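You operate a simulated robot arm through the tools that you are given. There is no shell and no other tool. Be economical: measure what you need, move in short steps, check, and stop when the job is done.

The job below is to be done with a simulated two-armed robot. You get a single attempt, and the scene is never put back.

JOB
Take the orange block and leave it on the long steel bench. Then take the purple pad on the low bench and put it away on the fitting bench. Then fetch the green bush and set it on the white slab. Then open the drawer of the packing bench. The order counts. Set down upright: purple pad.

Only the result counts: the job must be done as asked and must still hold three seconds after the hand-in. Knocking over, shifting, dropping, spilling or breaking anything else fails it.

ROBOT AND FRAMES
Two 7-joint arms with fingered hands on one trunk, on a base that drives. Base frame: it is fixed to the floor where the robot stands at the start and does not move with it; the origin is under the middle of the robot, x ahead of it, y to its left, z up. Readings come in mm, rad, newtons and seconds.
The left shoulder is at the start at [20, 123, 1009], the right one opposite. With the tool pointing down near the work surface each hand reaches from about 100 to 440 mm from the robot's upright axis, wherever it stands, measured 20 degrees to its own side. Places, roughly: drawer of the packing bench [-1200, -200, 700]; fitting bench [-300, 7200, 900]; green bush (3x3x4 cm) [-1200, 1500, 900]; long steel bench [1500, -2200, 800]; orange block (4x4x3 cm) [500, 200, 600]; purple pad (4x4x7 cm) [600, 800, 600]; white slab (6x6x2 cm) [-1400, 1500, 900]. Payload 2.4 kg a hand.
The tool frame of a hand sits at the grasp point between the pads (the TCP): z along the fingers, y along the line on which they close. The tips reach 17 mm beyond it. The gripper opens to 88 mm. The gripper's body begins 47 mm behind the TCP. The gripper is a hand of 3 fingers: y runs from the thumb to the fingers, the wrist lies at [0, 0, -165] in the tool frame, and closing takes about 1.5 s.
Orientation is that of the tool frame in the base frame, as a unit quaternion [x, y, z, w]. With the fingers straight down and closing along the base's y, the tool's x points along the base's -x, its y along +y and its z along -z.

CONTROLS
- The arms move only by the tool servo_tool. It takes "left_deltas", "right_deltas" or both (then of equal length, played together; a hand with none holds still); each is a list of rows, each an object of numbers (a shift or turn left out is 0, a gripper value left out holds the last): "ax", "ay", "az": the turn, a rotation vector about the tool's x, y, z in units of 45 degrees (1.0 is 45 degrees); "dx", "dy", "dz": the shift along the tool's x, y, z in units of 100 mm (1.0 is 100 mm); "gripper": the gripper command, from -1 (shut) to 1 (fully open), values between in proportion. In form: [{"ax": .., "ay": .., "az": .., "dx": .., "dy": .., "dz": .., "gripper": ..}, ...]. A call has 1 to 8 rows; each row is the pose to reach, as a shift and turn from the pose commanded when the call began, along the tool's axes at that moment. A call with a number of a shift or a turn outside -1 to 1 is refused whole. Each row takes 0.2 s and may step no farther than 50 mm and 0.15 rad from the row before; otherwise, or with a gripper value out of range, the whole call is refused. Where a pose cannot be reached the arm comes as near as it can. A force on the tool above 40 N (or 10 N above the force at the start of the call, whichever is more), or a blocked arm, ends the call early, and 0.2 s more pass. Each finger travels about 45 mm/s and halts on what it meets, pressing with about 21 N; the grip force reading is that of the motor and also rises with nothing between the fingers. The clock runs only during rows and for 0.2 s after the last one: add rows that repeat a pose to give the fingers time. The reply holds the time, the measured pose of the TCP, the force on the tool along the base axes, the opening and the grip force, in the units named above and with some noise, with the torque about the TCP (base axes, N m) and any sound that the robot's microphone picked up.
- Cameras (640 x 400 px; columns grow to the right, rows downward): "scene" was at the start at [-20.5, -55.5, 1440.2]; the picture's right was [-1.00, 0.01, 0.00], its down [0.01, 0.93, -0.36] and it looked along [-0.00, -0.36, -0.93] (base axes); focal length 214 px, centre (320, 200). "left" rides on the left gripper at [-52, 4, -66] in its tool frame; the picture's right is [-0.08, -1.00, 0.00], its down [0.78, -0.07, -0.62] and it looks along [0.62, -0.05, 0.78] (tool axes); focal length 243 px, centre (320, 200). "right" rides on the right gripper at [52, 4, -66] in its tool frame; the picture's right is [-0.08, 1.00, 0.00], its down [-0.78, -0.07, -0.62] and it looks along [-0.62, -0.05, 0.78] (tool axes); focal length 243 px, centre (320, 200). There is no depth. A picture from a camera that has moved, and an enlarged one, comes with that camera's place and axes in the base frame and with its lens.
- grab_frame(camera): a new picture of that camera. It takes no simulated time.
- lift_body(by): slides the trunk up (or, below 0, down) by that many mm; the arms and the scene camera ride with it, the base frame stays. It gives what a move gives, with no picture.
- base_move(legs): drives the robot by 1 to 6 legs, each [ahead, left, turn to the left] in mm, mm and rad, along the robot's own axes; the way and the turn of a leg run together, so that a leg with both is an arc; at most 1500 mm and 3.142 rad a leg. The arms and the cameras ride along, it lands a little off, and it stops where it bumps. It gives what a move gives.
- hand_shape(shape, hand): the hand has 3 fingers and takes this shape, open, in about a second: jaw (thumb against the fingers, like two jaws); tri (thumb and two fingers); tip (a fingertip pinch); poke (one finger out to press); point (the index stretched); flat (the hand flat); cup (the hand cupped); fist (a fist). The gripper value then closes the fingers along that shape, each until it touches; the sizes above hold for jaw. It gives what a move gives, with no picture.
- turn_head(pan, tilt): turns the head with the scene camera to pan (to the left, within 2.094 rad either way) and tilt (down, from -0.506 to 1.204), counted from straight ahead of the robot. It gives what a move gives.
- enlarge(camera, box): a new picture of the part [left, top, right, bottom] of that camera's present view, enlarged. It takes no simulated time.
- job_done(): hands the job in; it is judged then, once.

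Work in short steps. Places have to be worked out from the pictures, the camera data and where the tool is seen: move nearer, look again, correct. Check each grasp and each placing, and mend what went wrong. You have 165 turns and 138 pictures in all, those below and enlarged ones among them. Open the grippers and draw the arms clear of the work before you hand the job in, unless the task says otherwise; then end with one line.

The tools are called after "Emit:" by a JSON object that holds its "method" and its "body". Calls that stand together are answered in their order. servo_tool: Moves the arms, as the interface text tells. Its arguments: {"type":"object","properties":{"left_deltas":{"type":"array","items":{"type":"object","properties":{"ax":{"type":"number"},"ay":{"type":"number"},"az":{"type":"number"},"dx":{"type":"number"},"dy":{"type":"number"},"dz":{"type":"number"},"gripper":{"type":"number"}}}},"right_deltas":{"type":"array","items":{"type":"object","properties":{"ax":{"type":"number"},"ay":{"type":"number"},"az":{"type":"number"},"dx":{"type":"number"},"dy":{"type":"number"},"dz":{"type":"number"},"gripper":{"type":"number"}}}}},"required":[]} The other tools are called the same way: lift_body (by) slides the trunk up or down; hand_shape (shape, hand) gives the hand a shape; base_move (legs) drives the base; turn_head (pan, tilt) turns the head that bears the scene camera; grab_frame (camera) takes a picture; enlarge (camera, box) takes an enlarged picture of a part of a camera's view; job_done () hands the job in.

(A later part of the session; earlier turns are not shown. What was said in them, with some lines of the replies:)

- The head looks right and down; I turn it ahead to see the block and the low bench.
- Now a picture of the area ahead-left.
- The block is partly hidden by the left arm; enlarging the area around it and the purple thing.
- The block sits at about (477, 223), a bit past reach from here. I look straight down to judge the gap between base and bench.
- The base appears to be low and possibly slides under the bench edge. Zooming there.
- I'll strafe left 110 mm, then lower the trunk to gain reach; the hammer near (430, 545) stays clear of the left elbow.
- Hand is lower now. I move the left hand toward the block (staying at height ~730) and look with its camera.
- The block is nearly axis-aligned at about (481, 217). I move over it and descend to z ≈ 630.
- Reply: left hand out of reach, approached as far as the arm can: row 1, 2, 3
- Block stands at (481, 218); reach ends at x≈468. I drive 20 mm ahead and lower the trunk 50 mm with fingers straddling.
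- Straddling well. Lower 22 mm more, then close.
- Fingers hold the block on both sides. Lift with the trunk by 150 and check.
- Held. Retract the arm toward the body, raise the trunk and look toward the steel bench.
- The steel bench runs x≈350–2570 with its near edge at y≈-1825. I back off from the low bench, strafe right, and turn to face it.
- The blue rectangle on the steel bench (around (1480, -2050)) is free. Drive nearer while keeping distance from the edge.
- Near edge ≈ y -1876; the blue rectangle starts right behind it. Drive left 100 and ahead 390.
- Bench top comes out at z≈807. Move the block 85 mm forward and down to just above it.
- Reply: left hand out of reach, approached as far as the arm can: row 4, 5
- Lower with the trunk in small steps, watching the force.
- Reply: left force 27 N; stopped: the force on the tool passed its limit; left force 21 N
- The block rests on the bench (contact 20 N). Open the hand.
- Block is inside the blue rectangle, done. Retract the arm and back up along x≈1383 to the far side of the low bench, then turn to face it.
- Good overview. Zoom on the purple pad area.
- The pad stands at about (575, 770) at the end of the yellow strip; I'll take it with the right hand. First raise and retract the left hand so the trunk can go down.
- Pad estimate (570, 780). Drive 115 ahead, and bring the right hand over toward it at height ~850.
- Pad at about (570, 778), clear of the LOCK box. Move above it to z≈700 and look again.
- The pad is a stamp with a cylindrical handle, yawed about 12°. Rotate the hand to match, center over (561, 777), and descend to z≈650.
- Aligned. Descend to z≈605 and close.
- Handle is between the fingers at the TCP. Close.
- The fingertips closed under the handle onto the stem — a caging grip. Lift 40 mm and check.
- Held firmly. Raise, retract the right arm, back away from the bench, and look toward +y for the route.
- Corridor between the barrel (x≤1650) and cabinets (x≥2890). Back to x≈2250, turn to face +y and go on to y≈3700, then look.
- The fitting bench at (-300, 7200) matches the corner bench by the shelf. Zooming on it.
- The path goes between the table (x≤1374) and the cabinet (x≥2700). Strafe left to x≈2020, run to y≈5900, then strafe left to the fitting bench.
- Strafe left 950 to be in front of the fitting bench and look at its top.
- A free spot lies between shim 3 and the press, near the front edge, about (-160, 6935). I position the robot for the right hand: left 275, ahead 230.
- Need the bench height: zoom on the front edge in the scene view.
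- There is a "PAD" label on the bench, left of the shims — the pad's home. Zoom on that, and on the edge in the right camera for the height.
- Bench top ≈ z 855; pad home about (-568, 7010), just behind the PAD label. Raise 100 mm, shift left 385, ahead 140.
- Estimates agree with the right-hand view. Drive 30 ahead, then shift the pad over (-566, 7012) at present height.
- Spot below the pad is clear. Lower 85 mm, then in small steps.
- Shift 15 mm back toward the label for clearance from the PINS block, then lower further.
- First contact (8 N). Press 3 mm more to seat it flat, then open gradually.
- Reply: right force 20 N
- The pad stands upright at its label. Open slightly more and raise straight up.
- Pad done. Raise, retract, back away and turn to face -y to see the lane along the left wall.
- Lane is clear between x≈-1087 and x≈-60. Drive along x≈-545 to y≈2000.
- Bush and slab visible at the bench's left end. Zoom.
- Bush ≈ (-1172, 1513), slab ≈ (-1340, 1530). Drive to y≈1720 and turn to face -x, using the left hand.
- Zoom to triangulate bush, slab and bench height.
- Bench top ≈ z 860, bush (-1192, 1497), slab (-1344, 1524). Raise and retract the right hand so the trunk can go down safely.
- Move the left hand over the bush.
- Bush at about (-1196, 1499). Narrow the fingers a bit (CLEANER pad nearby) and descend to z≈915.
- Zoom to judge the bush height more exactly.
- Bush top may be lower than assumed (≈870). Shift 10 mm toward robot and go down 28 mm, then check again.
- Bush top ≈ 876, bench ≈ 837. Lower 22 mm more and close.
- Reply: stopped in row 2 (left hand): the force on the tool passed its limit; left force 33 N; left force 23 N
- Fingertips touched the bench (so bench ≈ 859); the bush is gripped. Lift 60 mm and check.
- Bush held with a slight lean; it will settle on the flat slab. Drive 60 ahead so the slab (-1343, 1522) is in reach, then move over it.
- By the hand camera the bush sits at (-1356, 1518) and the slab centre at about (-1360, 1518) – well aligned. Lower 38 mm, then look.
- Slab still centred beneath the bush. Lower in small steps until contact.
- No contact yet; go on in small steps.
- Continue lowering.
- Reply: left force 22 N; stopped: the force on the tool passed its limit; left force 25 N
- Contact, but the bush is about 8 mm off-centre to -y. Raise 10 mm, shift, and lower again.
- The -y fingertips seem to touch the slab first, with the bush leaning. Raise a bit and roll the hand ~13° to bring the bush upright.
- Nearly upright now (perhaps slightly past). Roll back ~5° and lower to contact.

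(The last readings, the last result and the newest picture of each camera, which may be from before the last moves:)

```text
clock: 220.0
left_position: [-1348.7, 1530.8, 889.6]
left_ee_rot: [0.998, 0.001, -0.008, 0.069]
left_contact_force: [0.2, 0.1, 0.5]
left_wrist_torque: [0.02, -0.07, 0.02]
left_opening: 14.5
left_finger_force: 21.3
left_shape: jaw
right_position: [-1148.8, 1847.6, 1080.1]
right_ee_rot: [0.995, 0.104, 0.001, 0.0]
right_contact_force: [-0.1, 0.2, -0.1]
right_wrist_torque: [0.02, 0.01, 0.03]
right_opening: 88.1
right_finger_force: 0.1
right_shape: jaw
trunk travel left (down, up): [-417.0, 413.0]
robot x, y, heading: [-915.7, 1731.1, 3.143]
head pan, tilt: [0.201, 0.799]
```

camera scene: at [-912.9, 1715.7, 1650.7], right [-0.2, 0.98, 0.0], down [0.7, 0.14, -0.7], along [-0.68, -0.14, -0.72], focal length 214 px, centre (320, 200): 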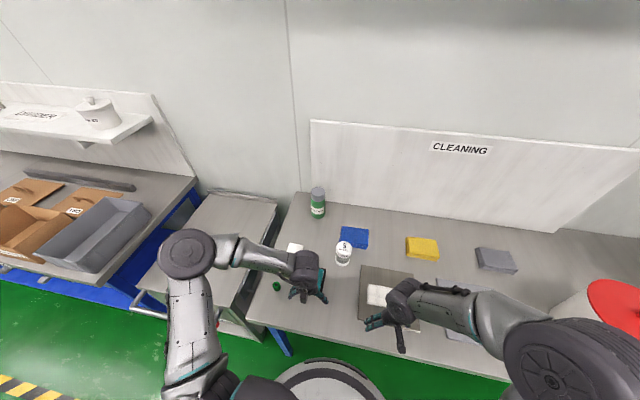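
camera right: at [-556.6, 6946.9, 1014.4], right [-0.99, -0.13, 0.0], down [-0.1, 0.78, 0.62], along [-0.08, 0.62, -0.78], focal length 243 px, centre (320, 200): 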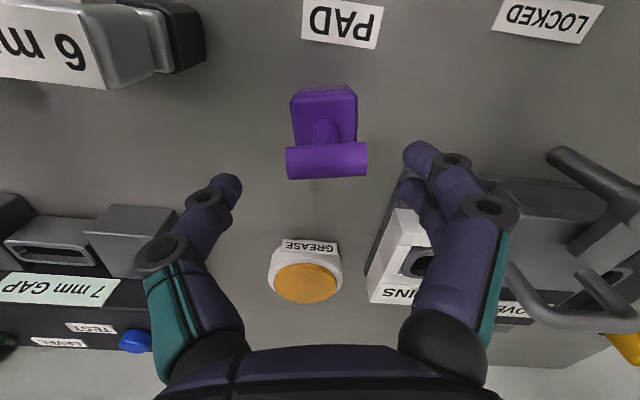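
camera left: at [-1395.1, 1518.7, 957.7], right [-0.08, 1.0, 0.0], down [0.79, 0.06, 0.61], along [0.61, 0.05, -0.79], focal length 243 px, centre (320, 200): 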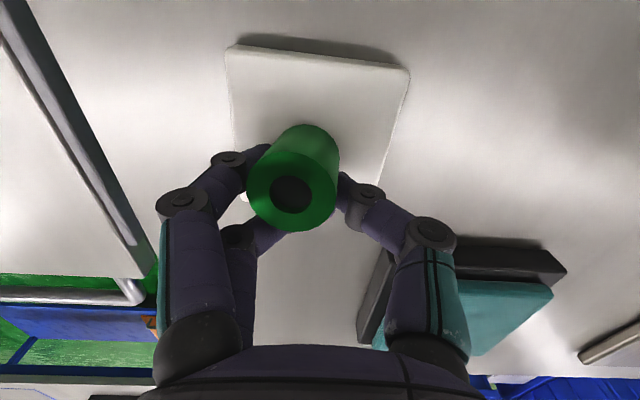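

Lower a little more until contact.

Emit:
{"method": "lift_body", "body": {"by": -3}}

Emit:
{"method": "enlarge", "body": {"camera": "left", "box": [200, 20, 440, 260]}}

```text
clock: 220.6
left_position: [-1348.4, 1531.4, 887.5]
left_ee_rot: [0.998, 0.001, -0.009, 0.069]
left_contact_force: [0.8, -0.4, 11.5]
left_wrist_torque: [-0.27, 0.06, 0.04]
left_opening: 14.5
left_finger_force: 20.6
left_shape: jaw
right_position: [-1148.1, 1849.0, 1078.0]
right_ee_rot: [0.994, 0.105, -0.001, 0.0]
right_contact_force: [-0.1, -0.4, 0.1]
right_wrist_torque: [-0.02, -0.01, -0.01]
right_opening: 88.0
right_finger_force: 0.0
right_shape: jaw
trunk travel left (down, up): [-414.0, 416.0]
robot x, y, heading: [-919.5, 1730.6, 3.143]
head pan, tilt: [0.201, 0.799]
```

```text
1.67 times, centred on (320, 140) of left
camera zoom: at [-1401.0, 1536.0, 953.9], right [-0.09, 0.99, -0.14], down [0.79, 0.15, 0.59], along [0.6, -0.06, -0.8], focal length 404 px, centre (320, 300)
```

zoom: 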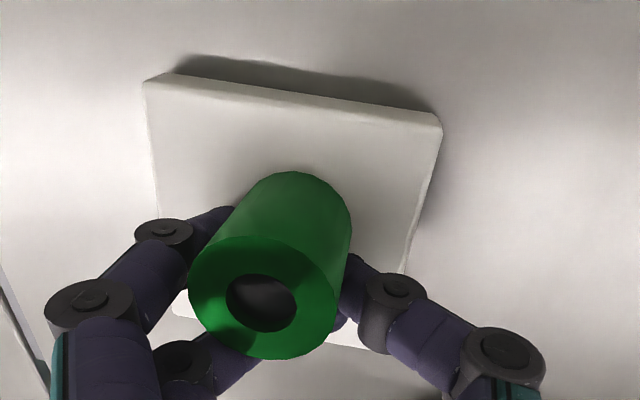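

Contact is from the fingertips on the slab; raise 2 mm so opening doesn't drag the slab, then open gently.

Emit:
{"method": "lift_body", "body": {"by": 2}}

Emit:
{"method": "servo_tool", "body": {"left_deltas": [{"gripper": -0.6}, {"gripper": -0.5}, {"gripper": -0.4}, {"gripper": -0.3}, {"gripper": -0.2}, {"gripper": -0.1}, {"gripper": 0.1}, {"gripper": 0.1}]}}

Emit:
{"method": "grab_frame", "body": {"camera": "left"}}

```text
clock: 221.1
left_position: [-1349.0, 1530.8, 887.9]
left_ee_rot: [0.998, 0.0, -0.008, 0.069]
left_contact_force: [-1.0, -0.1, 0.6]
left_wrist_torque: [-0.05, 0.07, 0.01]
left_opening: 14.4
left_finger_force: 21.0
left_shape: jaw
right_position: [-1148.6, 1847.8, 1079.0]
right_ee_rot: [0.995, 0.104, 0.0, 0.0]
right_contact_force: [0.4, 0.7, -0.6]
right_wrist_torque: [-0.02, -0.01, 0.04]
right_opening: 87.9
right_finger_force: 0.0
right_shape: jaw
trunk travel left (down, up): [-416.0, 414.0]
robot x, y, heading: [-916.1, 1729.2, 3.137]
head pan, tilt: [0.201, 0.799]
```

```text
clock: 222.9
left_position: [-1349.4, 1528.6, 888.4]
left_ee_rot: [0.998, 0.001, -0.009, 0.069]
left_contact_force: [-0.8, -5.8, 11.0]
left_wrist_torque: [0.03, -0.05, 0.0]
left_opening: 37.2
left_finger_force: 0.0
left_shape: jaw
right_position: [-1147.3, 1847.2, 1079.4]
right_ee_rot: [0.995, 0.104, 0.0, 0.0]
right_contact_force: [0.7, -0.4, 0.2]
right_wrist_torque: [-0.02, 0.02, 0.05]
right_opening: 88.1
right_finger_force: 0.0
right_shape: jaw
trunk travel left (down, up): [-416.0, 414.0]
robot x, y, heading: [-914.6, 1730.9, 3.136]
head pan, tilt: [0.201, 0.799]
```

```text
59 pictures are left
camera left: at [-1400.9, 1535.2, 955.1], right [-0.09, 0.99, -0.14], down [0.79, 0.15, 0.59], along [0.6, -0.06, -0.79], focal length 243 px, centre (320, 200)
```

left: 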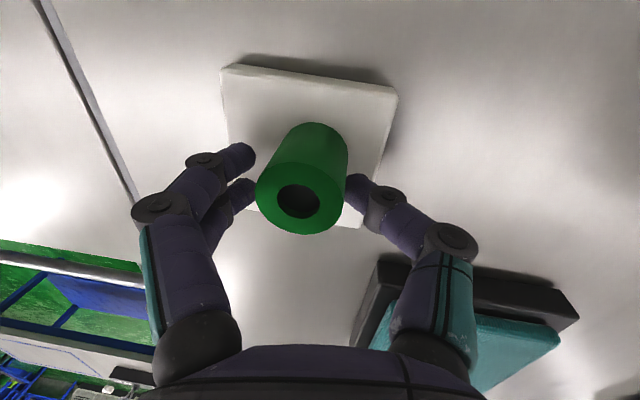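

Bush stands on the slab; the thumb presses the slab a little. Raise 5 mm, then open further.

Emit:
{"method": "lift_body", "body": {"by": 5}}

Emit:
{"method": "servo_tool", "body": {"left_deltas": [{"gripper": 0.3}, {"gripper": 0.4}, {"gripper": 0.4}, {"gripper": 0.4}]}}

Emit:
{"method": "grab_frame", "body": {"camera": "left"}}

```text
clock: 223.4
left_position: [-1348.0, 1530.6, 892.5]
left_ee_rot: [0.998, -0.001, -0.008, 0.069]
left_contact_force: [-0.5, -0.2, 0.3]
left_wrist_torque: [0.01, 0.02, 0.0]
left_opening: 47.9
left_finger_force: 0.0
left_shape: jaw
right_position: [-1147.5, 1847.6, 1085.0]
right_ee_rot: [0.995, 0.105, 0.0, 0.0]
right_contact_force: [0.6, 0.4, -0.3]
right_wrist_torque: [0.0, -0.02, 0.02]
right_opening: 88.0
right_finger_force: 0.0
right_shape: jaw
trunk travel left (down, up): [-421.0, 409.0]
robot x, y, heading: [-915.1, 1728.1, 3.14]
head pan, tilt: [0.201, 0.799]
```

```text
clock: 224.4
left_position: [-1349.9, 1531.3, 893.3]
left_ee_rot: [0.998, 0.0, -0.009, 0.069]
left_contact_force: [0.5, -1.0, 0.2]
left_wrist_torque: [0.0, 0.01, -0.01]
left_opening: 61.5
left_finger_force: 0.0
left_shape: jaw
right_position: [-1150.1, 1847.5, 1084.2]
right_ee_rot: [0.994, 0.106, 0.001, 0.0]
right_contact_force: [0.4, 0.4, 0.1]
right_wrist_torque: [0.01, 0.02, -0.02]
right_opening: 87.8
right_finger_force: 0.1
right_shape: jaw
trunk travel left (down, up): [-421.0, 409.0]
robot x, y, heading: [-912.8, 1732.3, 3.14]
head pan, tilt: [0.201, 0.799]
```

```text
58 pictures are left
camera left: at [-1401.3, 1535.8, 959.7], right [-0.09, 0.99, -0.14], down [0.79, 0.15, 0.59], along [0.61, -0.06, -0.79], focal length 243 px, centre (320, 200)
```

left: 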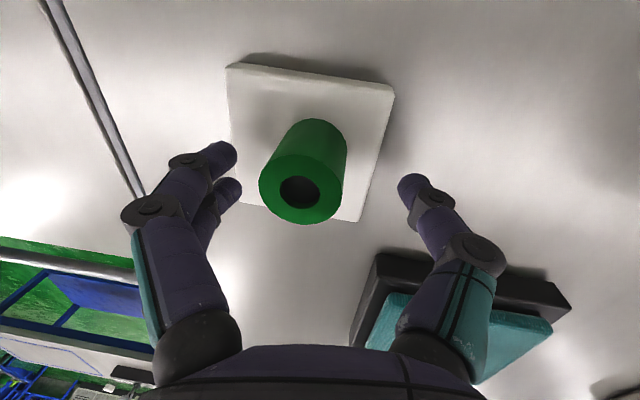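

Clear. Raise 130 mm and verify.

Emit:
{"method": "lift_body", "body": {"by": 130}}

Emit:
{"method": "enlarge", "body": {"camera": "left", "box": [220, 0, 420, 160]}}

```text
clock: 226.0
left_position: [-1349.1, 1531.7, 1022.3]
left_ee_rot: [0.998, 0.0, -0.009, 0.069]
left_contact_force: [0.5, 0.6, -0.2]
left_wrist_torque: [0.0, 0.02, 0.0]
left_opening: 61.2
left_finger_force: 0.1
left_shape: jaw
right_position: [-1148.8, 1849.0, 1214.8]
right_ee_rot: [0.995, 0.104, -0.001, 0.0]
right_contact_force: [-0.3, -0.7, 1.1]
right_wrist_torque: [-0.02, -0.01, -0.02]
right_opening: 88.1
right_finger_force: 0.1
right_shape: jaw
trunk travel left (down, up): [-551.0, 279.0]
robot x, y, heading: [-915.1, 1731.3, 3.141]
head pan, tilt: [0.201, 0.799]
```

```text
2.50 times, centred on (320, 80) of left
camera zoom: at [-1401.3, 1535.9, 1089.6], right [-0.09, 0.99, -0.14], down [0.79, 0.15, 0.59], along [0.61, -0.06, -0.79], focal length 606 px, centre (320, 500)
```

zoom: 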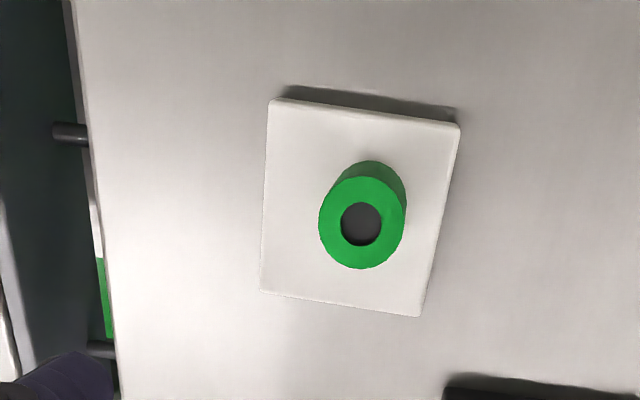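

The bush stands centred on the slab. Retract, level the left hand, back off and drive toward the packing bench.

Emit:
{"method": "servo_tool", "body": {"left_deltas": [{"dx": 0.3, "ax": 0.1}, {"dx": 0.7, "ax": 0.17}, {"dx": 1.0, "ax": 0.17, "gripper": 1}]}}

Emit:
{"method": "base_move", "body": {"legs": [[-400, 0, 0], [0, 1400, 0], [0, 530, 0]]}}

Emit:
{"method": "turn_head", "body": {"pan": 0.0, "tilt": 0.8}}

Emit:
{"method": "grab_frame", "body": {"camera": "scene"}}

```text
clock: 226.8
left_position: [-1247.7, 1529.8, 1021.0]
left_ee_rot: [1.0, -0.001, -0.008, 0.002]
left_contact_force: [-0.8, -0.2, -0.4]
left_wrist_torque: [-0.01, 0.05, 0.01]
left_opening: 88.0
left_finger_force: 0.0
left_shape: jaw
right_position: [-1148.8, 1847.4, 1214.3]
right_ee_rot: [0.994, 0.105, 0.0, 0.0]
right_contact_force: [-0.2, -0.1, 0.1]
right_wrist_torque: [0.02, 0.01, 0.01]
right_opening: 87.7
right_finger_force: 0.1
right_shape: jaw
trunk travel left (down, up): [-551.0, 279.0]
robot x, y, heading: [-913.2, 1737.3, 3.147]
head pan, tilt: [0.201, 0.799]
```

```text
clock: 238.5
left_position: [-848.5, -392.1, 1021.7]
left_ee_rot: [1.0, 0.001, -0.009, 0.001]
left_contact_force: [0.0, -0.4, 0.2]
left_wrist_torque: [0.0, 0.01, 0.02]
left_opening: 87.9
left_finger_force: 0.0
left_shape: jaw
right_position: [-749.0, -75.1, 1214.7]
right_ee_rot: [0.994, 0.106, 0.0, 0.0]
right_contact_force: [0.0, -0.3, 0.4]
right_wrist_torque: [0.02, 0.01, 0.03]
right_opening: 87.8
right_finger_force: 0.1
right_shape: jaw
trunk travel left (down, up): [-551.0, 279.0]
robot x, y, heading: [-512.8, -188.6, -3.138]
head pan, tilt: [0.201, 0.799]
```

```text
clock: 239.2
left_position: [-847.4, -392.4, 1021.2]
left_ee_rot: [1.0, 0.002, -0.009, 0.003]
left_contact_force: [0.4, -0.1, -0.7]
left_wrist_torque: [0.0, -0.01, -0.02]
left_opening: 87.9
left_finger_force: 0.1
left_shape: jaw
right_position: [-749.0, -74.4, 1215.0]
right_ee_rot: [0.994, 0.108, 0.0, 0.0]
right_contact_force: [-0.1, 0.1, 0.5]
right_wrist_torque: [0.0, -0.01, -0.04]
right_opening: 87.9
right_finger_force: 0.1
right_shape: jaw
trunk travel left (down, up): [-551.0, 279.0]
robot x, y, heading: [-514.6, -192.3, -3.143]
head pan, tilt: [0.0, 0.799]
```

```text
56 pictures are left
camera scene: at [-575.0, -189.3, 1795.9], right [0.0, 1.0, 0.0], down [0.72, 0.0, -0.7], along [-0.7, 0.0, -0.72], focal length 214 px, centre (320, 200)
```

scene: 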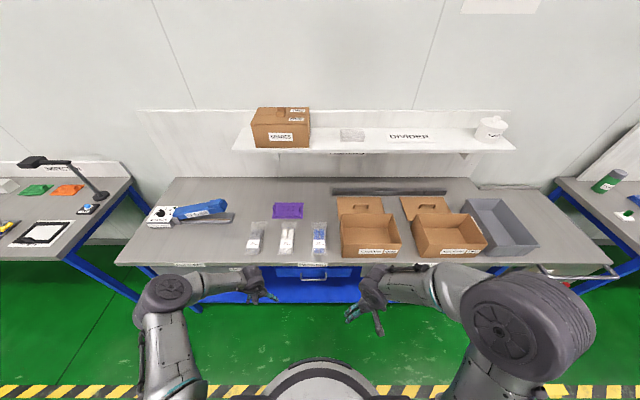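

Bench edge is at x≈-1077. Back up 200, lower the trunk and look at the drawer front.

Emit:
{"method": "base_move", "body": {"legs": [[-150, 0, 0]]}}

Emit:
{"method": "lift_body", "body": {"by": -400}}

Emit:
{"method": "turn_head", "body": {"pan": 0.0, "tilt": 0.7}}

Emit:
{"method": "grab_frame", "body": {"camera": "scene"}}

```text
clock: 240.6
left_position: [-697.2, -392.4, 1022.5]
left_ee_rot: [1.0, 0.002, -0.009, 0.002]
left_contact_force: [0.5, -0.2, 0.5]
left_wrist_torque: [-0.03, -0.01, 0.02]
left_opening: 88.0
left_finger_force: 0.0
left_shape: jaw
right_position: [-597.7, -74.2, 1214.3]
right_ee_rot: [0.994, 0.108, 0.0, 0.0]
right_contact_force: [-0.1, -0.9, -0.3]
right_wrist_torque: [-0.02, 0.03, 0.02]
right_opening: 87.9
right_finger_force: 0.1
right_shape: jaw
trunk travel left (down, up): [-551.0, 279.0]
robot x, y, heading: [-363.5, -192.2, -3.138]
head pan, tilt: [0.0, 0.799]
```

```text
clock: 244.4
left_position: [-698.5, -391.1, 621.5]
left_ee_rot: [1.0, 0.001, -0.009, 0.003]
left_contact_force: [-0.8, 0.6, -0.2]
left_wrist_torque: [0.03, -0.01, 0.01]
left_opening: 87.9
left_finger_force: 0.1
left_shape: jaw
right_position: [-600.3, -74.7, 815.0]
right_ee_rot: [0.994, 0.108, 0.0, 0.001]
right_contact_force: [-0.2, 0.9, -0.5]
right_wrist_torque: [-0.03, -0.01, 0.02]
right_opening: 87.9
right_finger_force: 0.1
right_shape: jaw
trunk travel left (down, up): [-151.0, 679.0]
robot x, y, heading: [-365.9, -187.3, -3.136]
head pan, tilt: [0.0, 0.799]
```

```text
clock: 245.1
left_position: [-697.6, -392.2, 622.3]
left_ee_rot: [1.0, 0.002, -0.008, 0.003]
left_contact_force: [0.4, 0.0, -0.3]
left_wrist_torque: [0.0, -0.02, 0.02]
left_opening: 88.0
left_finger_force: 0.0
left_shape: jaw
right_position: [-599.4, -72.6, 815.0]
right_ee_rot: [0.994, 0.107, 0.0, 0.001]
right_contact_force: [0.0, -1.3, 0.5]
right_wrist_torque: [0.01, -0.01, 0.02]
right_opening: 87.8
right_finger_force: 0.0
right_shape: jaw
trunk travel left (down, up): [-151.0, 679.0]
robot x, y, heading: [-365.0, -187.3, -3.137]
head pan, tilt: [0.0, 0.7]
```

```text
55 pictures are left
camera scene: at [-429.9, -189.1, 1404.1], right [0.0, 1.0, 0.0], down [0.64, 0.0, -0.76], along [-0.76, 0.0, -0.64], focal length 214 px, centre (320, 200)
```

scene: 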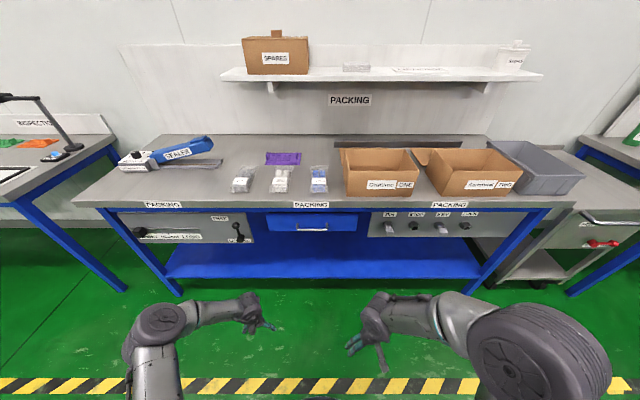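

Zoom on the bench front: drawer, lever and knobs.

Emit:
{"method": "enlarge", "body": {"camera": "scene", "box": [235, 190, 395, 260]}}

Emit:
{"method": "enlarge", "body": {"camera": "scene", "box": [100, 190, 260, 260]}}

Emit:
{"method": "enlarge", "body": {"camera": "scene", "box": [350, 190, 510, 260]}}

```text
4.00 times, centred on (315, 225) of scene
camera zoom: at [-429.9, -189.1, 1404.1], right [0.0, 1.0, 0.0], down [0.64, 0.0, -0.76], along [-0.76, 0.0, -0.64], focal length 858 px, centre (340, 100)
```

zoom: 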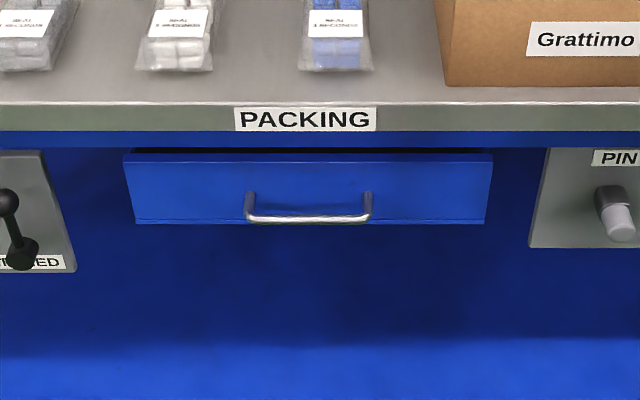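

```text
4.00 times, centred on (180, 225) of scene
camera zoom: at [-429.9, -189.1, 1404.1], right [0.0, 1.0, 0.0], down [0.64, 0.0, -0.76], along [-0.76, 0.0, -0.64], focal length 858 px, centre (880, 100)
```

zoom: 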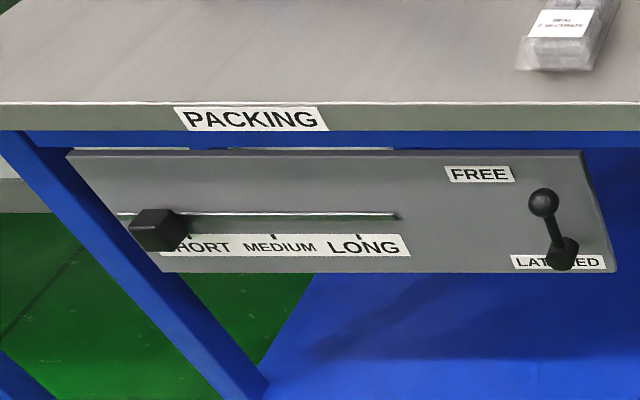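

```text
4.00 times, centred on (430, 225) of scene
camera zoom: at [-429.9, -189.1, 1404.1], right [0.0, 1.0, 0.0], down [0.64, 0.0, -0.76], along [-0.76, 0.0, -0.64], focal length 858 px, centre (-120, 100)
```

zoom: 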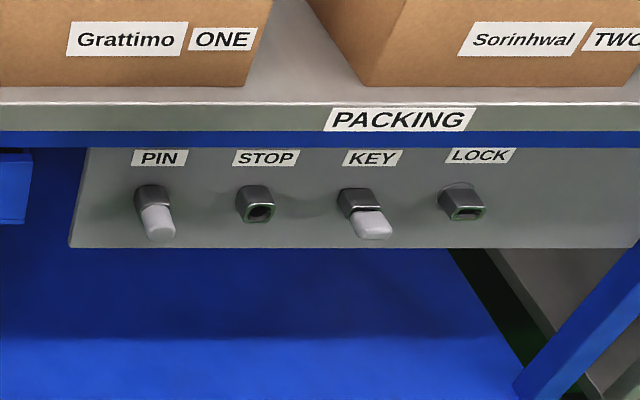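

The drawer (z≈655–762) has a horizontal bar handle near (-1065, -224, 700). A lever reads LATCHED/FREE beside it. I'll prepare the left hand to point forward with a vertical grip: first move it forward and up a little.

Emit:
{"method": "servo_tool", "body": {"left_deltas": [{"dx": -0.3, "dz": -0.3}, {"dx": -0.6, "dz": -0.6}, {"dx": -0.8, "dz": -0.8}]}}

Emit:
{"method": "servo_tool", "body": {"left_deltas": [{"ax": 0.1, "ay": -0.1, "az": -0.1}, {"ax": 0.2, "ay": -0.2, "az": -0.2}, {"ax": 0.3, "ay": -0.3, "az": -0.3}, {"ax": 0.4, "ay": -0.4, "az": -0.4}, {"ax": 0.513, "ay": -0.513, "az": -0.513}]}}

```text
clock: 245.9
left_position: [-777.1, -391.9, 701.9]
left_ee_rot: [1.0, 0.001, -0.008, 0.002]
left_contact_force: [-0.8, -0.3, -0.1]
left_wrist_torque: [-0.02, -0.02, -0.04]
left_opening: 87.9
left_finger_force: 0.0
left_shape: jaw
right_position: [-598.5, -74.2, 815.1]
right_ee_rot: [0.994, 0.107, 0.0, 0.0]
right_contact_force: [0.5, -0.2, -0.7]
right_wrist_torque: [0.01, -0.02, 0.01]
right_opening: 88.0
right_finger_force: 0.1
right_shape: jaw
trunk travel left (down, up): [-151.0, 679.0]
robot x, y, heading: [-362.6, -190.1, -3.14]
head pan, tilt: [0.0, 0.7]
```

```text
refused: row 5 steps farther than a row can; nothing moved
```

Step size adjust.

Emit:
{"method": "servo_tool", "body": {"left_deltas": [{"ax": 0.1, "ay": -0.1, "az": -0.1}, {"ax": 0.2, "ay": -0.2, "az": -0.2}, {"ax": 0.3, "ay": -0.3, "az": -0.3}, {"ax": 0.4, "ay": -0.4, "az": -0.4}, {"ax": 0.5, "ay": -0.5, "az": -0.5}]}}

Emit:
{"method": "servo_tool", "body": {"left_deltas": [{"ax": 0.1, "ay": -0.1, "az": -0.1}, {"ax": 0.2, "ay": -0.2, "az": -0.2}, {"ax": 0.3, "ay": -0.3, "az": -0.3}, {"ax": 0.4, "ay": -0.4, "az": -0.4}, {"ax": 0.5, "ay": -0.5, "az": -0.5}]}}

```text
clock: 247.1
left_position: [-776.2, -393.1, 703.0]
left_ee_rot: [0.941, 0.192, -0.201, -0.192]
left_contact_force: [-0.1, -0.6, -0.4]
left_wrist_torque: [0.02, 0.0, -0.01]
left_opening: 88.1
left_finger_force: 0.1
left_shape: jaw
right_position: [-599.9, -74.4, 815.1]
right_ee_rot: [0.994, 0.107, -0.001, 0.001]
right_contact_force: [-0.3, -0.2, 0.3]
right_wrist_torque: [0.0, 0.03, 0.02]
right_opening: 87.9
right_finger_force: 0.1
right_shape: jaw
trunk travel left (down, up): [-151.0, 679.0]
robot x, y, heading: [-365.6, -186.6, -3.137]
head pan, tilt: [0.0, 0.7]
```

```text
clock: 248.3
left_position: [-776.6, -391.5, 702.6]
left_ee_rot: [0.774, 0.361, -0.372, -0.363]
left_contact_force: [-0.6, 0.3, -0.1]
left_wrist_torque: [-0.02, 0.02, 0.01]
left_opening: 88.0
left_finger_force: 0.1
left_shape: jaw
right_position: [-599.5, -74.4, 814.9]
right_ee_rot: [0.994, 0.107, -0.001, 0.001]
right_contact_force: [0.5, -0.1, -0.2]
right_wrist_torque: [0.01, -0.01, -0.04]
right_opening: 87.7
right_finger_force: 0.1
right_shape: jaw
trunk travel left (down, up): [-151.0, 679.0]
robot x, y, heading: [-364.1, -191.8, -3.142]
head pan, tilt: [0.0, 0.7]
```

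Works; finish the rotation and take pictures.

Emit:
{"method": "servo_tool", "body": {"left_deltas": [{"ax": 0.1, "ay": -0.1, "az": -0.1}, {"ax": 0.2, "ay": -0.2, "az": -0.2}, {"ax": 0.3, "ay": -0.3, "az": -0.3}, {"ax": 0.4, "ay": -0.4, "az": -0.4}, {"ax": 0.5, "ay": -0.5, "az": -0.5}, {"ax": 0.54, "ay": -0.54, "az": -0.54}]}}

Emit:
{"method": "grab_frame", "body": {"camera": "left"}}

Emit:
{"method": "grab_frame", "body": {"camera": "scene"}}

```text
clock: 249.7
left_position: [-777.1, -390.9, 703.2]
left_ee_rot: [-0.496, -0.496, 0.507, 0.502]
left_contact_force: [-0.6, 0.4, 0.6]
left_wrist_torque: [-0.03, 0.03, -0.04]
left_opening: 88.2
left_finger_force: 0.1
left_shape: jaw
right_position: [-599.8, -74.1, 815.2]
right_ee_rot: [0.994, 0.108, -0.001, 0.0]
right_contact_force: [-1.2, -0.4, -0.2]
right_wrist_torque: [-0.03, 0.0, -0.02]
right_opening: 88.0
right_finger_force: 0.0
right_shape: jaw
trunk travel left (down, up): [-151.0, 679.0]
robot x, y, heading: [-361.0, -187.2, -3.138]
head pan, tilt: [0.0, 0.7]
```

```text
51 pictures are left
camera left: at [-711.9, -443.6, 697.3], right [0.02, -0.08, 1.0], down [0.62, 0.78, 0.05], along [-0.79, 0.62, 0.07], focal length 243 px, centre (320, 200)
```

left: 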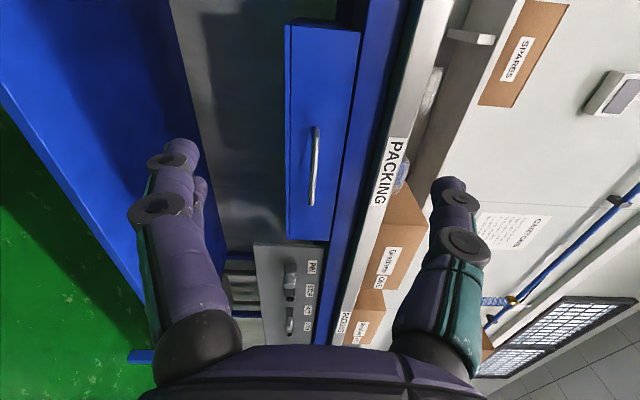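

```text
50 pictures are left
camera scene: at [-429.9, -189.1, 1404.2], right [0.0, 1.0, 0.0], down [0.64, 0.0, -0.76], along [-0.76, 0.0, -0.64], focal length 214 px, centre (320, 200)
```

scene: 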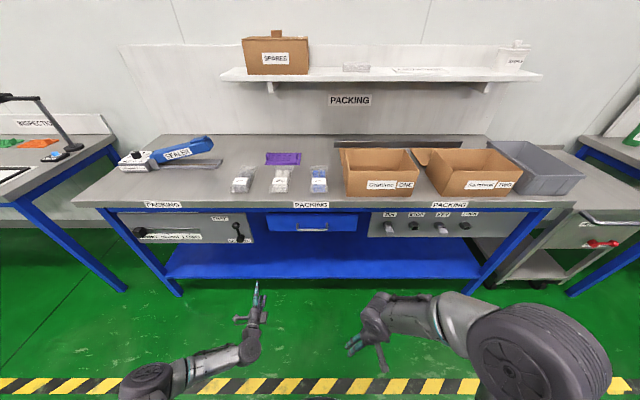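

Handle at about (-1058, -232, 710). Strafe right 157 and drive ahead 150, then look again.

Emit:
{"method": "base_move", "body": {"legs": [[0, -157, 0], [150, 0, 0]]}}

Emit:
{"method": "grab_frame", "body": {"camera": "left"}}

Emit:
{"method": "enlarge", "body": {"camera": "scene", "box": [200, 180, 400, 320]}}

```text
clock: 252.1
left_position: [-926.3, -234.5, 702.7]
left_ee_rot: [-0.496, -0.496, 0.507, 0.502]
left_contact_force: [0.0, 0.2, -0.4]
left_wrist_torque: [0.01, -0.01, 0.03]
left_opening: 87.9
left_finger_force: 0.0
left_shape: jaw
right_position: [-748.3, 82.9, 814.7]
right_ee_rot: [0.994, 0.108, 0.001, 0.0]
right_contact_force: [-1.0, -0.5, 0.1]
right_wrist_torque: [-0.01, 0.0, 0.04]
right_opening: 88.2
right_finger_force: 0.0
right_shape: jaw
trunk travel left (down, up): [-151.0, 679.0]
robot x, y, heading: [-515.1, -33.6, -3.143]
head pan, tilt: [0.0, 0.7]
```

```text
49 pictures are left
camera left: at [-861.4, -286.1, 697.4], right [0.02, -0.08, 1.0], down [0.62, 0.78, 0.05], along [-0.78, 0.62, 0.06], focal length 243 px, centre (320, 200)
```

left: 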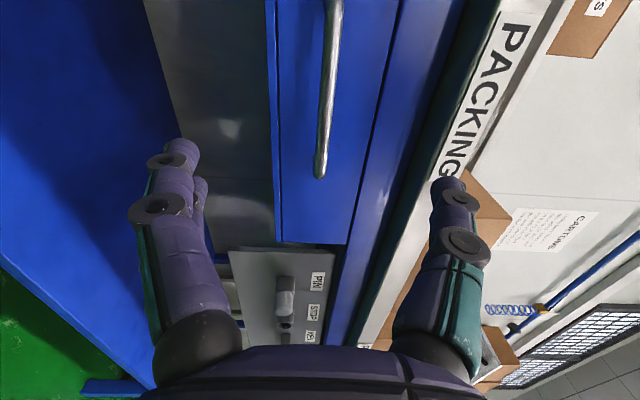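

```text
2.86 times, centred on (300, 250) of scene
camera zoom: at [-579.2, -31.6, 1404.2], right [0.0, 1.0, 0.0], down [0.64, 0.0, -0.76], along [-0.76, 0.0, -0.64], focal length 613 px, centre (377, 57)
```

zoom: 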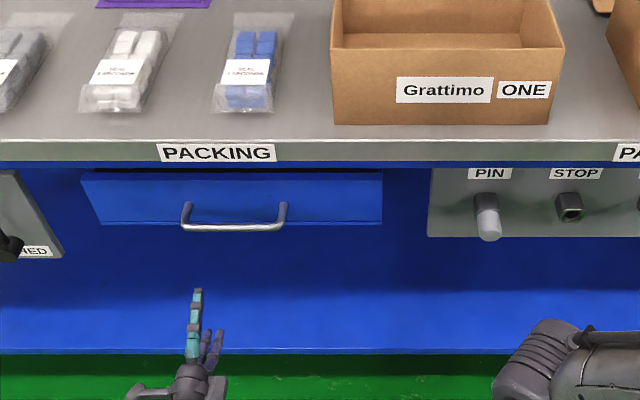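

Handle bar spans y -290…-160 at z≈710, x≈-1054. Raise 7 mm and drive 90 ahead, then check.

Emit:
{"method": "lift_body", "body": {"by": 7}}

Emit:
{"method": "base_move", "body": {"legs": [[85, 0, 0]]}}

Emit:
{"method": "grab_frame", "body": {"camera": "left"}}

Emit:
{"method": "enlarge", "body": {"camera": "scene", "box": [200, 180, 400, 320]}}

```text
clock: 252.6
left_position: [-926.9, -234.2, 709.2]
left_ee_rot: [-0.496, -0.496, 0.506, 0.502]
left_contact_force: [-0.4, -1.0, -0.5]
left_wrist_torque: [0.01, 0.02, -0.01]
left_opening: 87.9
left_finger_force: 0.1
left_shape: jaw
right_position: [-748.9, 83.8, 822.3]
right_ee_rot: [0.994, 0.108, 0.0, 0.0]
right_contact_force: [-0.3, -0.1, -0.9]
right_wrist_torque: [-0.01, 0.0, 0.01]
right_opening: 88.0
right_finger_force: 0.0
right_shape: jaw
trunk travel left (down, up): [-158.0, 672.0]
robot x, y, heading: [-510.5, -32.0, -3.146]
head pan, tilt: [0.0, 0.7]
```

```text
clock: 253.7
left_position: [-1012.5, -234.6, 710.0]
left_ee_rot: [-0.496, -0.495, 0.507, 0.502]
left_contact_force: [-0.3, -0.2, 1.2]
left_wrist_torque: [0.01, -0.01, -0.02]
left_opening: 87.9
left_finger_force: 0.0
left_shape: jaw
right_position: [-834.5, 83.6, 822.4]
right_ee_rot: [0.994, 0.108, 0.001, 0.0]
right_contact_force: [0.5, 0.1, -0.4]
right_wrist_torque: [-0.04, -0.02, 0.01]
right_opening: 88.1
right_finger_force: 0.0
right_shape: jaw
trunk travel left (down, up): [-158.0, 672.0]
robot x, y, heading: [-601.5, -33.3, -3.144]
head pan, tilt: [0.0, 0.7]
```

```text
47 pictures are left
camera left: at [-947.5, -286.2, 704.4], right [0.02, -0.08, 1.0], down [0.62, 0.78, 0.05], along [-0.78, 0.62, 0.06], focal length 243 px, centre (320, 200)
```

left: 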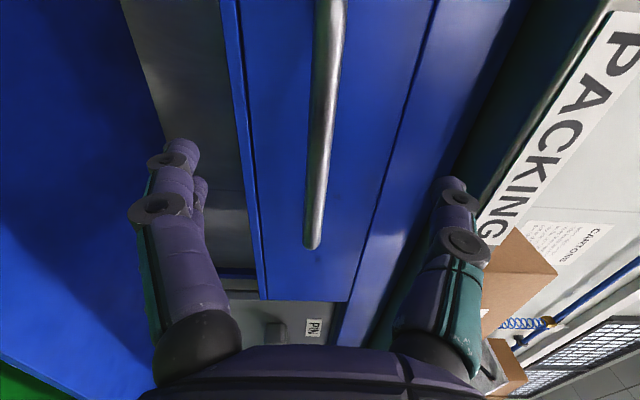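

```text
2.86 times, centred on (300, 250) of scene
camera zoom: at [-665.3, -31.7, 1411.1], right [0.0, 1.0, 0.0], down [0.64, 0.0, -0.76], along [-0.76, 0.0, -0.64], focal length 613 px, centre (377, 57)
```

zoom: 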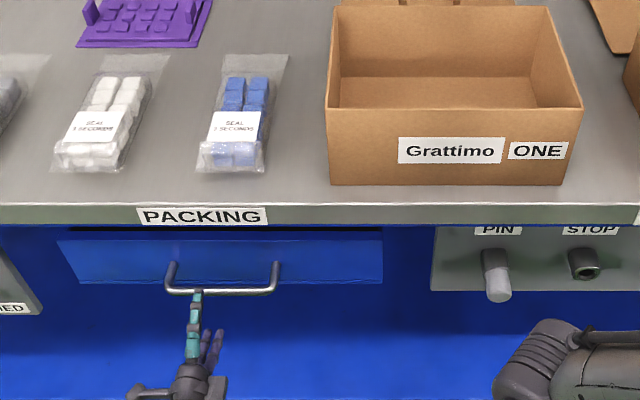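

Aligned (bar at x≈-1057, z≈711). Move 40 mm forward and close.

Emit:
{"method": "servo_tool", "body": {"left_deltas": [{"dz": 0.2}, {"dz": 0.4}, {"dz": 0.4, "gripper": 0}, {"dz": 0.4, "gripper": -1}, {"dz": 0.4, "gripper": -1}, {"dz": 0.4, "gripper": -1}, {"dz": 0.4, "gripper": -1}, {"dz": 0.4, "gripper": -1}]}}

Emit:
{"method": "servo_tool", "body": {"left_deltas": [{"gripper": -1}, {"gripper": -1}, {"gripper": -1}]}}

Emit:
{"method": "grab_frame", "body": {"camera": "left"}}

```text
clock: 255.5
left_position: [-1051.9, -234.4, 710.6]
left_ee_rot: [-0.496, -0.495, 0.506, 0.503]
left_contact_force: [0.3, 0.5, 3.5]
left_wrist_torque: [0.0, -0.01, 0.0]
left_opening: 0.3
left_finger_force: 20.9
left_shape: jaw
right_position: [-833.9, 83.0, 821.1]
right_ee_rot: [0.994, 0.106, 0.001, 0.0]
right_contact_force: [0.2, 0.5, -0.1]
right_wrist_torque: [0.01, -0.02, 0.02]
right_opening: 88.0
right_finger_force: 0.0
right_shape: jaw
trunk travel left (down, up): [-158.0, 672.0]
robot x, y, heading: [-604.0, -35.1, -3.139]
head pan, tilt: [0.0, 0.7]
```

```text
clock: 256.3
left_position: [-1052.0, -235.3, 710.7]
left_ee_rot: [-0.497, -0.495, 0.506, 0.502]
left_contact_force: [0.1, -0.3, 5.4]
left_wrist_torque: [0.02, -0.01, -0.02]
left_opening: 0.0
left_finger_force: 20.6
left_shape: jaw
right_position: [-834.0, 83.9, 821.8]
right_ee_rot: [0.994, 0.106, 0.0, 0.0]
right_contact_force: [-0.7, 0.7, 0.1]
right_wrist_torque: [0.01, 0.04, 0.0]
right_opening: 88.2
right_finger_force: 0.0
right_shape: jaw
trunk travel left (down, up): [-158.0, 672.0]
robot x, y, heading: [-599.7, -34.7, -3.141]
head pan, tilt: [0.0, 0.7]
```

```text
45 pictures are left
camera left: at [-987.4, -286.0, 705.8], right [0.02, -0.08, 1.0], down [0.62, 0.78, 0.05], along [-0.78, 0.62, 0.06], focal length 243 px, centre (320, 200)
```

left: 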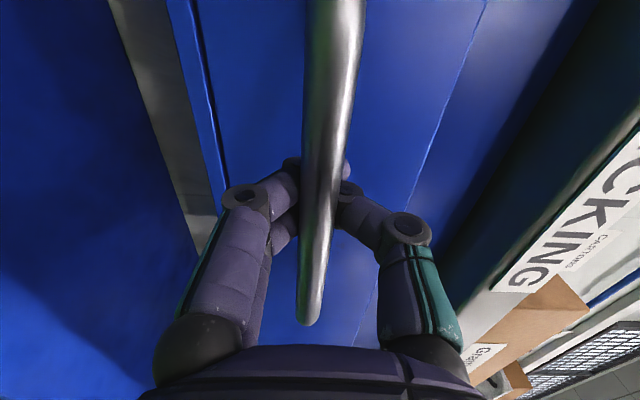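

The fingers close around the bar. Pull back gently 40 mm to test for a latch.

Emit:
{"method": "servo_tool", "body": {"left_deltas": [{"dz": -0.1}, {"dz": -0.2}, {"dz": -0.3}, {"dz": -0.4}]}}

Emit:
{"method": "grab_frame", "body": {"camera": "left"}}

```text
clock: 257.3
left_position: [-1011.3, -234.2, 710.2]
left_ee_rot: [-0.495, -0.495, 0.507, 0.503]
left_contact_force: [-0.9, 0.1, 9.9]
left_wrist_torque: [-0.02, -0.04, -0.03]
left_opening: 0.0
left_finger_force: 21.3
left_shape: jaw
right_position: [-834.0, 84.3, 822.5]
right_ee_rot: [0.994, 0.108, 0.0, 0.0]
right_contact_force: [-0.4, -0.5, -0.8]
right_wrist_torque: [0.0, 0.04, -0.01]
right_opening: 87.8
right_finger_force: 0.1
right_shape: jaw
trunk travel left (down, up): [-158.0, 672.0]
robot x, y, heading: [-603.9, -33.8, -3.14]
head pan, tilt: [0.0, 0.7]
```

```text
44 pictures are left
camera left: at [-946.9, -285.9, 705.0], right [0.02, -0.08, 1.0], down [0.62, 0.78, 0.05], along [-0.78, 0.62, 0.06], focal length 243 px, centre (320, 200)
```

left: 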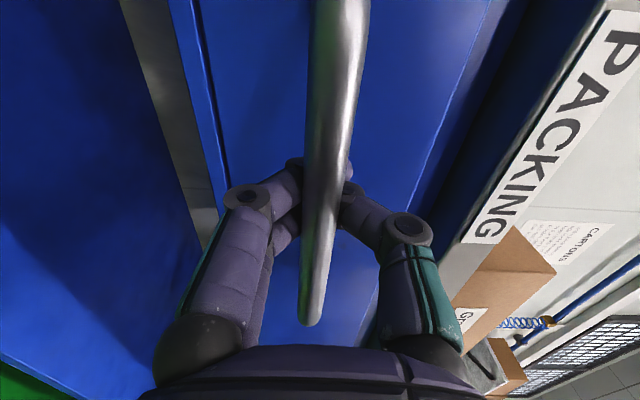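

The drawer slides freely. Pull by driving back 150 mm.

Emit:
{"method": "base_move", "body": {"legs": [[-150, 0, 0]]}}

Emit:
{"method": "grab_frame", "body": {"camera": "scene"}}

```text
clock: 258.7
left_position: [-861.7, -232.8, 709.5]
left_ee_rot: [-0.496, -0.495, 0.507, 0.502]
left_contact_force: [-0.6, -1.9, 6.9]
left_wrist_torque: [0.01, -0.02, -0.03]
left_opening: 0.2
left_finger_force: 21.2
left_shape: jaw
right_position: [-683.4, 83.9, 821.1]
right_ee_rot: [0.994, 0.106, 0.0, 0.0]
right_contact_force: [0.2, 0.1, 0.4]
right_wrist_torque: [-0.03, 0.01, -0.03]
right_opening: 87.9
right_finger_force: 0.0
right_shape: jaw
trunk travel left (down, up): [-158.0, 672.0]
robot x, y, heading: [-451.0, -32.8, -3.142]
head pan, tilt: [0.0, 0.7]
```

```text
43 pictures are left
camera scene: at [-513.6, -31.4, 1411.2], right [0.0, 1.0, 0.0], down [0.64, 0.0, -0.77], along [-0.77, 0.0, -0.64], focal length 214 px, centre (320, 200)
```

scene: 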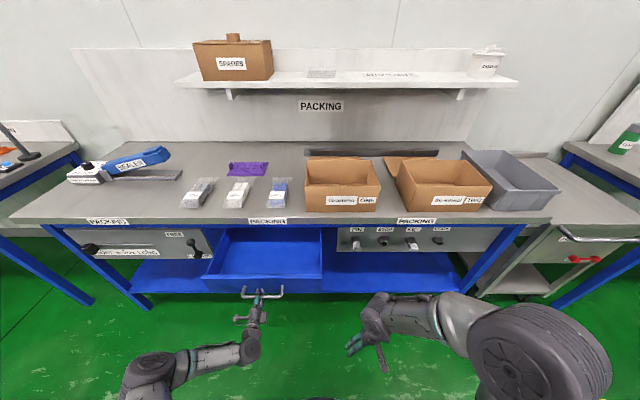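

Open by 190 mm. Pull further with the arm, watching for the end stop.

Emit:
{"method": "servo_tool", "body": {"left_deltas": [{"dz": -0.15}, {"dz": -0.3}, {"dz": -0.45}, {"dz": -0.6}, {"dz": -0.75}, {"dz": -0.9}]}}

```text
clock: 260.0
left_position: [-790.7, -233.7, 710.6]
left_ee_rot: [-0.492, -0.493, 0.51, 0.504]
left_contact_force: [-31.3, -0.4, -2.0]
left_wrist_torque: [0.0, 0.01, 0.02]
left_opening: 0.0
left_finger_force: 21.1
left_shape: jaw
right_position: [-685.9, 85.8, 821.4]
right_ee_rot: [0.994, 0.105, 0.001, 0.0]
right_contact_force: [-0.7, 0.0, -0.1]
right_wrist_torque: [0.02, 0.02, 0.0]
right_opening: 88.1
right_finger_force: 0.0
right_shape: jaw
trunk travel left (down, up): [-158.0, 672.0]
robot x, y, heading: [-448.3, -31.5, 3.14]
head pan, tilt: [0.0, 0.7]
stopped in row 6 (left hand): the force on the tool passed its limit (the readings are from after the stop); the commanded pose is now the measured one
```

End stop reached (~260 mm open). Open the hand and back away straight.

Emit:
{"method": "servo_tool", "body": {"left_deltas": [{"dz": 0.02, "gripper": 1}, {"dz": 0.02, "gripper": 1}, {"dz": 0.02, "gripper": 1}, {"dz": 0.02, "gripper": 1}, {"dz": 0.02, "gripper": 1}, {"dz": 0.02, "gripper": 1}, {"dz": 0.02, "gripper": 1}, {"dz": 0.02, "gripper": 1}]}}

Emit:
{"method": "grab_frame", "body": {"camera": "left"}}

```text
clock: 261.8
left_position: [-789.7, -234.1, 711.1]
left_ee_rot: [-0.494, -0.493, 0.509, 0.504]
left_contact_force: [0.5, 0.2, 0.2]
left_wrist_torque: [-0.03, 0.01, 0.01]
left_opening: 87.9
left_finger_force: 0.0
left_shape: jaw
right_position: [-684.1, 84.2, 822.1]
right_ee_rot: [0.994, 0.106, 0.0, -0.001]
right_contact_force: [-0.5, -0.3, -0.4]
right_wrist_torque: [0.0, -0.01, -0.04]
right_opening: 87.9
right_finger_force: 0.0
right_shape: jaw
trunk travel left (down, up): [-158.0, 672.0]
robot x, y, heading: [-448.2, -34.7, 3.138]
head pan, tilt: [0.0, 0.7]
```

```text
42 pictures are left
camera left: at [-724.2, -284.9, 704.9], right [0.03, -0.08, 1.0], down [0.62, 0.78, 0.05], along [-0.78, 0.62, 0.07], focal length 243 px, centre (320, 200)
```

left: 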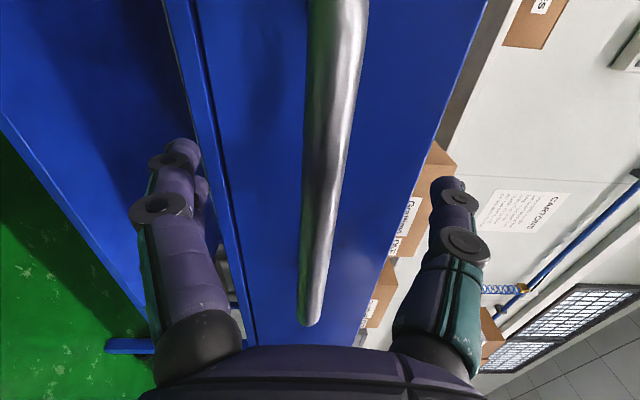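

Fingers are clear of the bar. Back away 150 mm and check the drawer.

Emit:
{"method": "base_move", "body": {"legs": [[-150, 0, 0]]}}

Emit:
{"method": "grab_frame", "body": {"camera": "scene"}}

```text
clock: 263.1
left_position: [-638.5, -234.1, 712.2]
left_ee_rot: [-0.493, -0.493, 0.509, 0.504]
left_contact_force: [-0.4, -0.8, 0.0]
left_wrist_torque: [0.0, 0.02, -0.01]
left_opening: 87.7
left_finger_force: 0.1
left_shape: jaw
right_position: [-532.9, 83.2, 822.6]
right_ee_rot: [0.994, 0.105, 0.0, 0.001]
right_contact_force: [0.2, 0.1, -0.6]
right_wrist_torque: [-0.01, -0.03, 0.01]
right_opening: 87.9
right_finger_force: 0.0
right_shape: jaw
trunk travel left (down, up): [-158.0, 672.0]
robot x, y, heading: [-299.0, -35.5, 3.141]
head pan, tilt: [0.0, 0.7]
```

```text
41 pictures are left
camera scene: at [-364.3, -31.5, 1411.2], right [0.0, 1.0, 0.0], down [0.64, 0.0, -0.77], along [-0.77, 0.0, -0.64], focal length 214 px, centre (320, 200)
```

scene: 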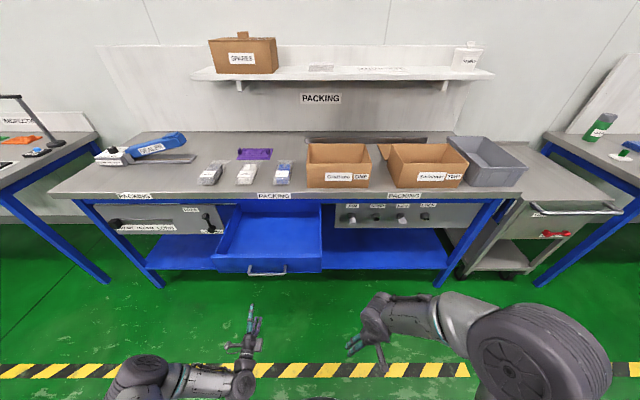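

The drawer stays open. A last check on the bush on its slab.

Emit:
{"method": "turn_head", "body": {"pan": -1.0, "tilt": 0.4}}

Emit:
{"method": "enlarge", "body": {"camera": "scene", "box": [220, 150, 420, 275]}}

```text
clock: 264.4
left_position: [-639.9, -233.1, 711.1]
left_ee_rot: [-0.494, -0.493, 0.509, 0.504]
left_contact_force: [0.3, -0.6, 0.7]
left_wrist_torque: [0.02, 0.01, 0.01]
left_opening: 87.9
left_finger_force: 0.1
left_shape: jaw
right_position: [-533.8, 83.5, 821.1]
right_ee_rot: [0.994, 0.106, 0.0, -0.001]
right_contact_force: [0.4, 0.1, 0.6]
right_wrist_torque: [-0.01, -0.01, 0.01]
right_opening: 87.9
right_finger_force: 0.1
right_shape: jaw
trunk travel left (down, up): [-158.0, 672.0]
robot x, y, heading: [-299.5, -33.0, 3.143]
head pan, tilt: [-1.0, 0.4]
```

```text
3.20 times, centred on (320, 212) of scene
camera zoom: at [-329.6, 46.4, 1438.0], right [0.84, 0.54, 0.0], down [0.21, -0.33, -0.92], along [-0.5, 0.78, -0.39], focal length 686 px, centre (320, 160)
```

zoom: 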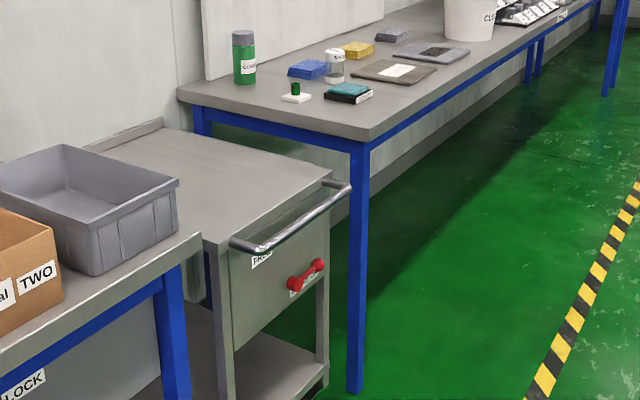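

The bush stands on the slab, the drawer is open, and both grippers are open and clear of the work, so I hand in.

Emit:
{"method": "job_done", "body": {}}

```text
The job is handed in.
```

I did all four parts in the order asked and handed the job in. The orange block is on the long steel bench, the purple pad stands upright by its PAD label on the fitting bench, the green bush is on the white slab, and the packing bench drawer is open about 260 mm, to its end stop.
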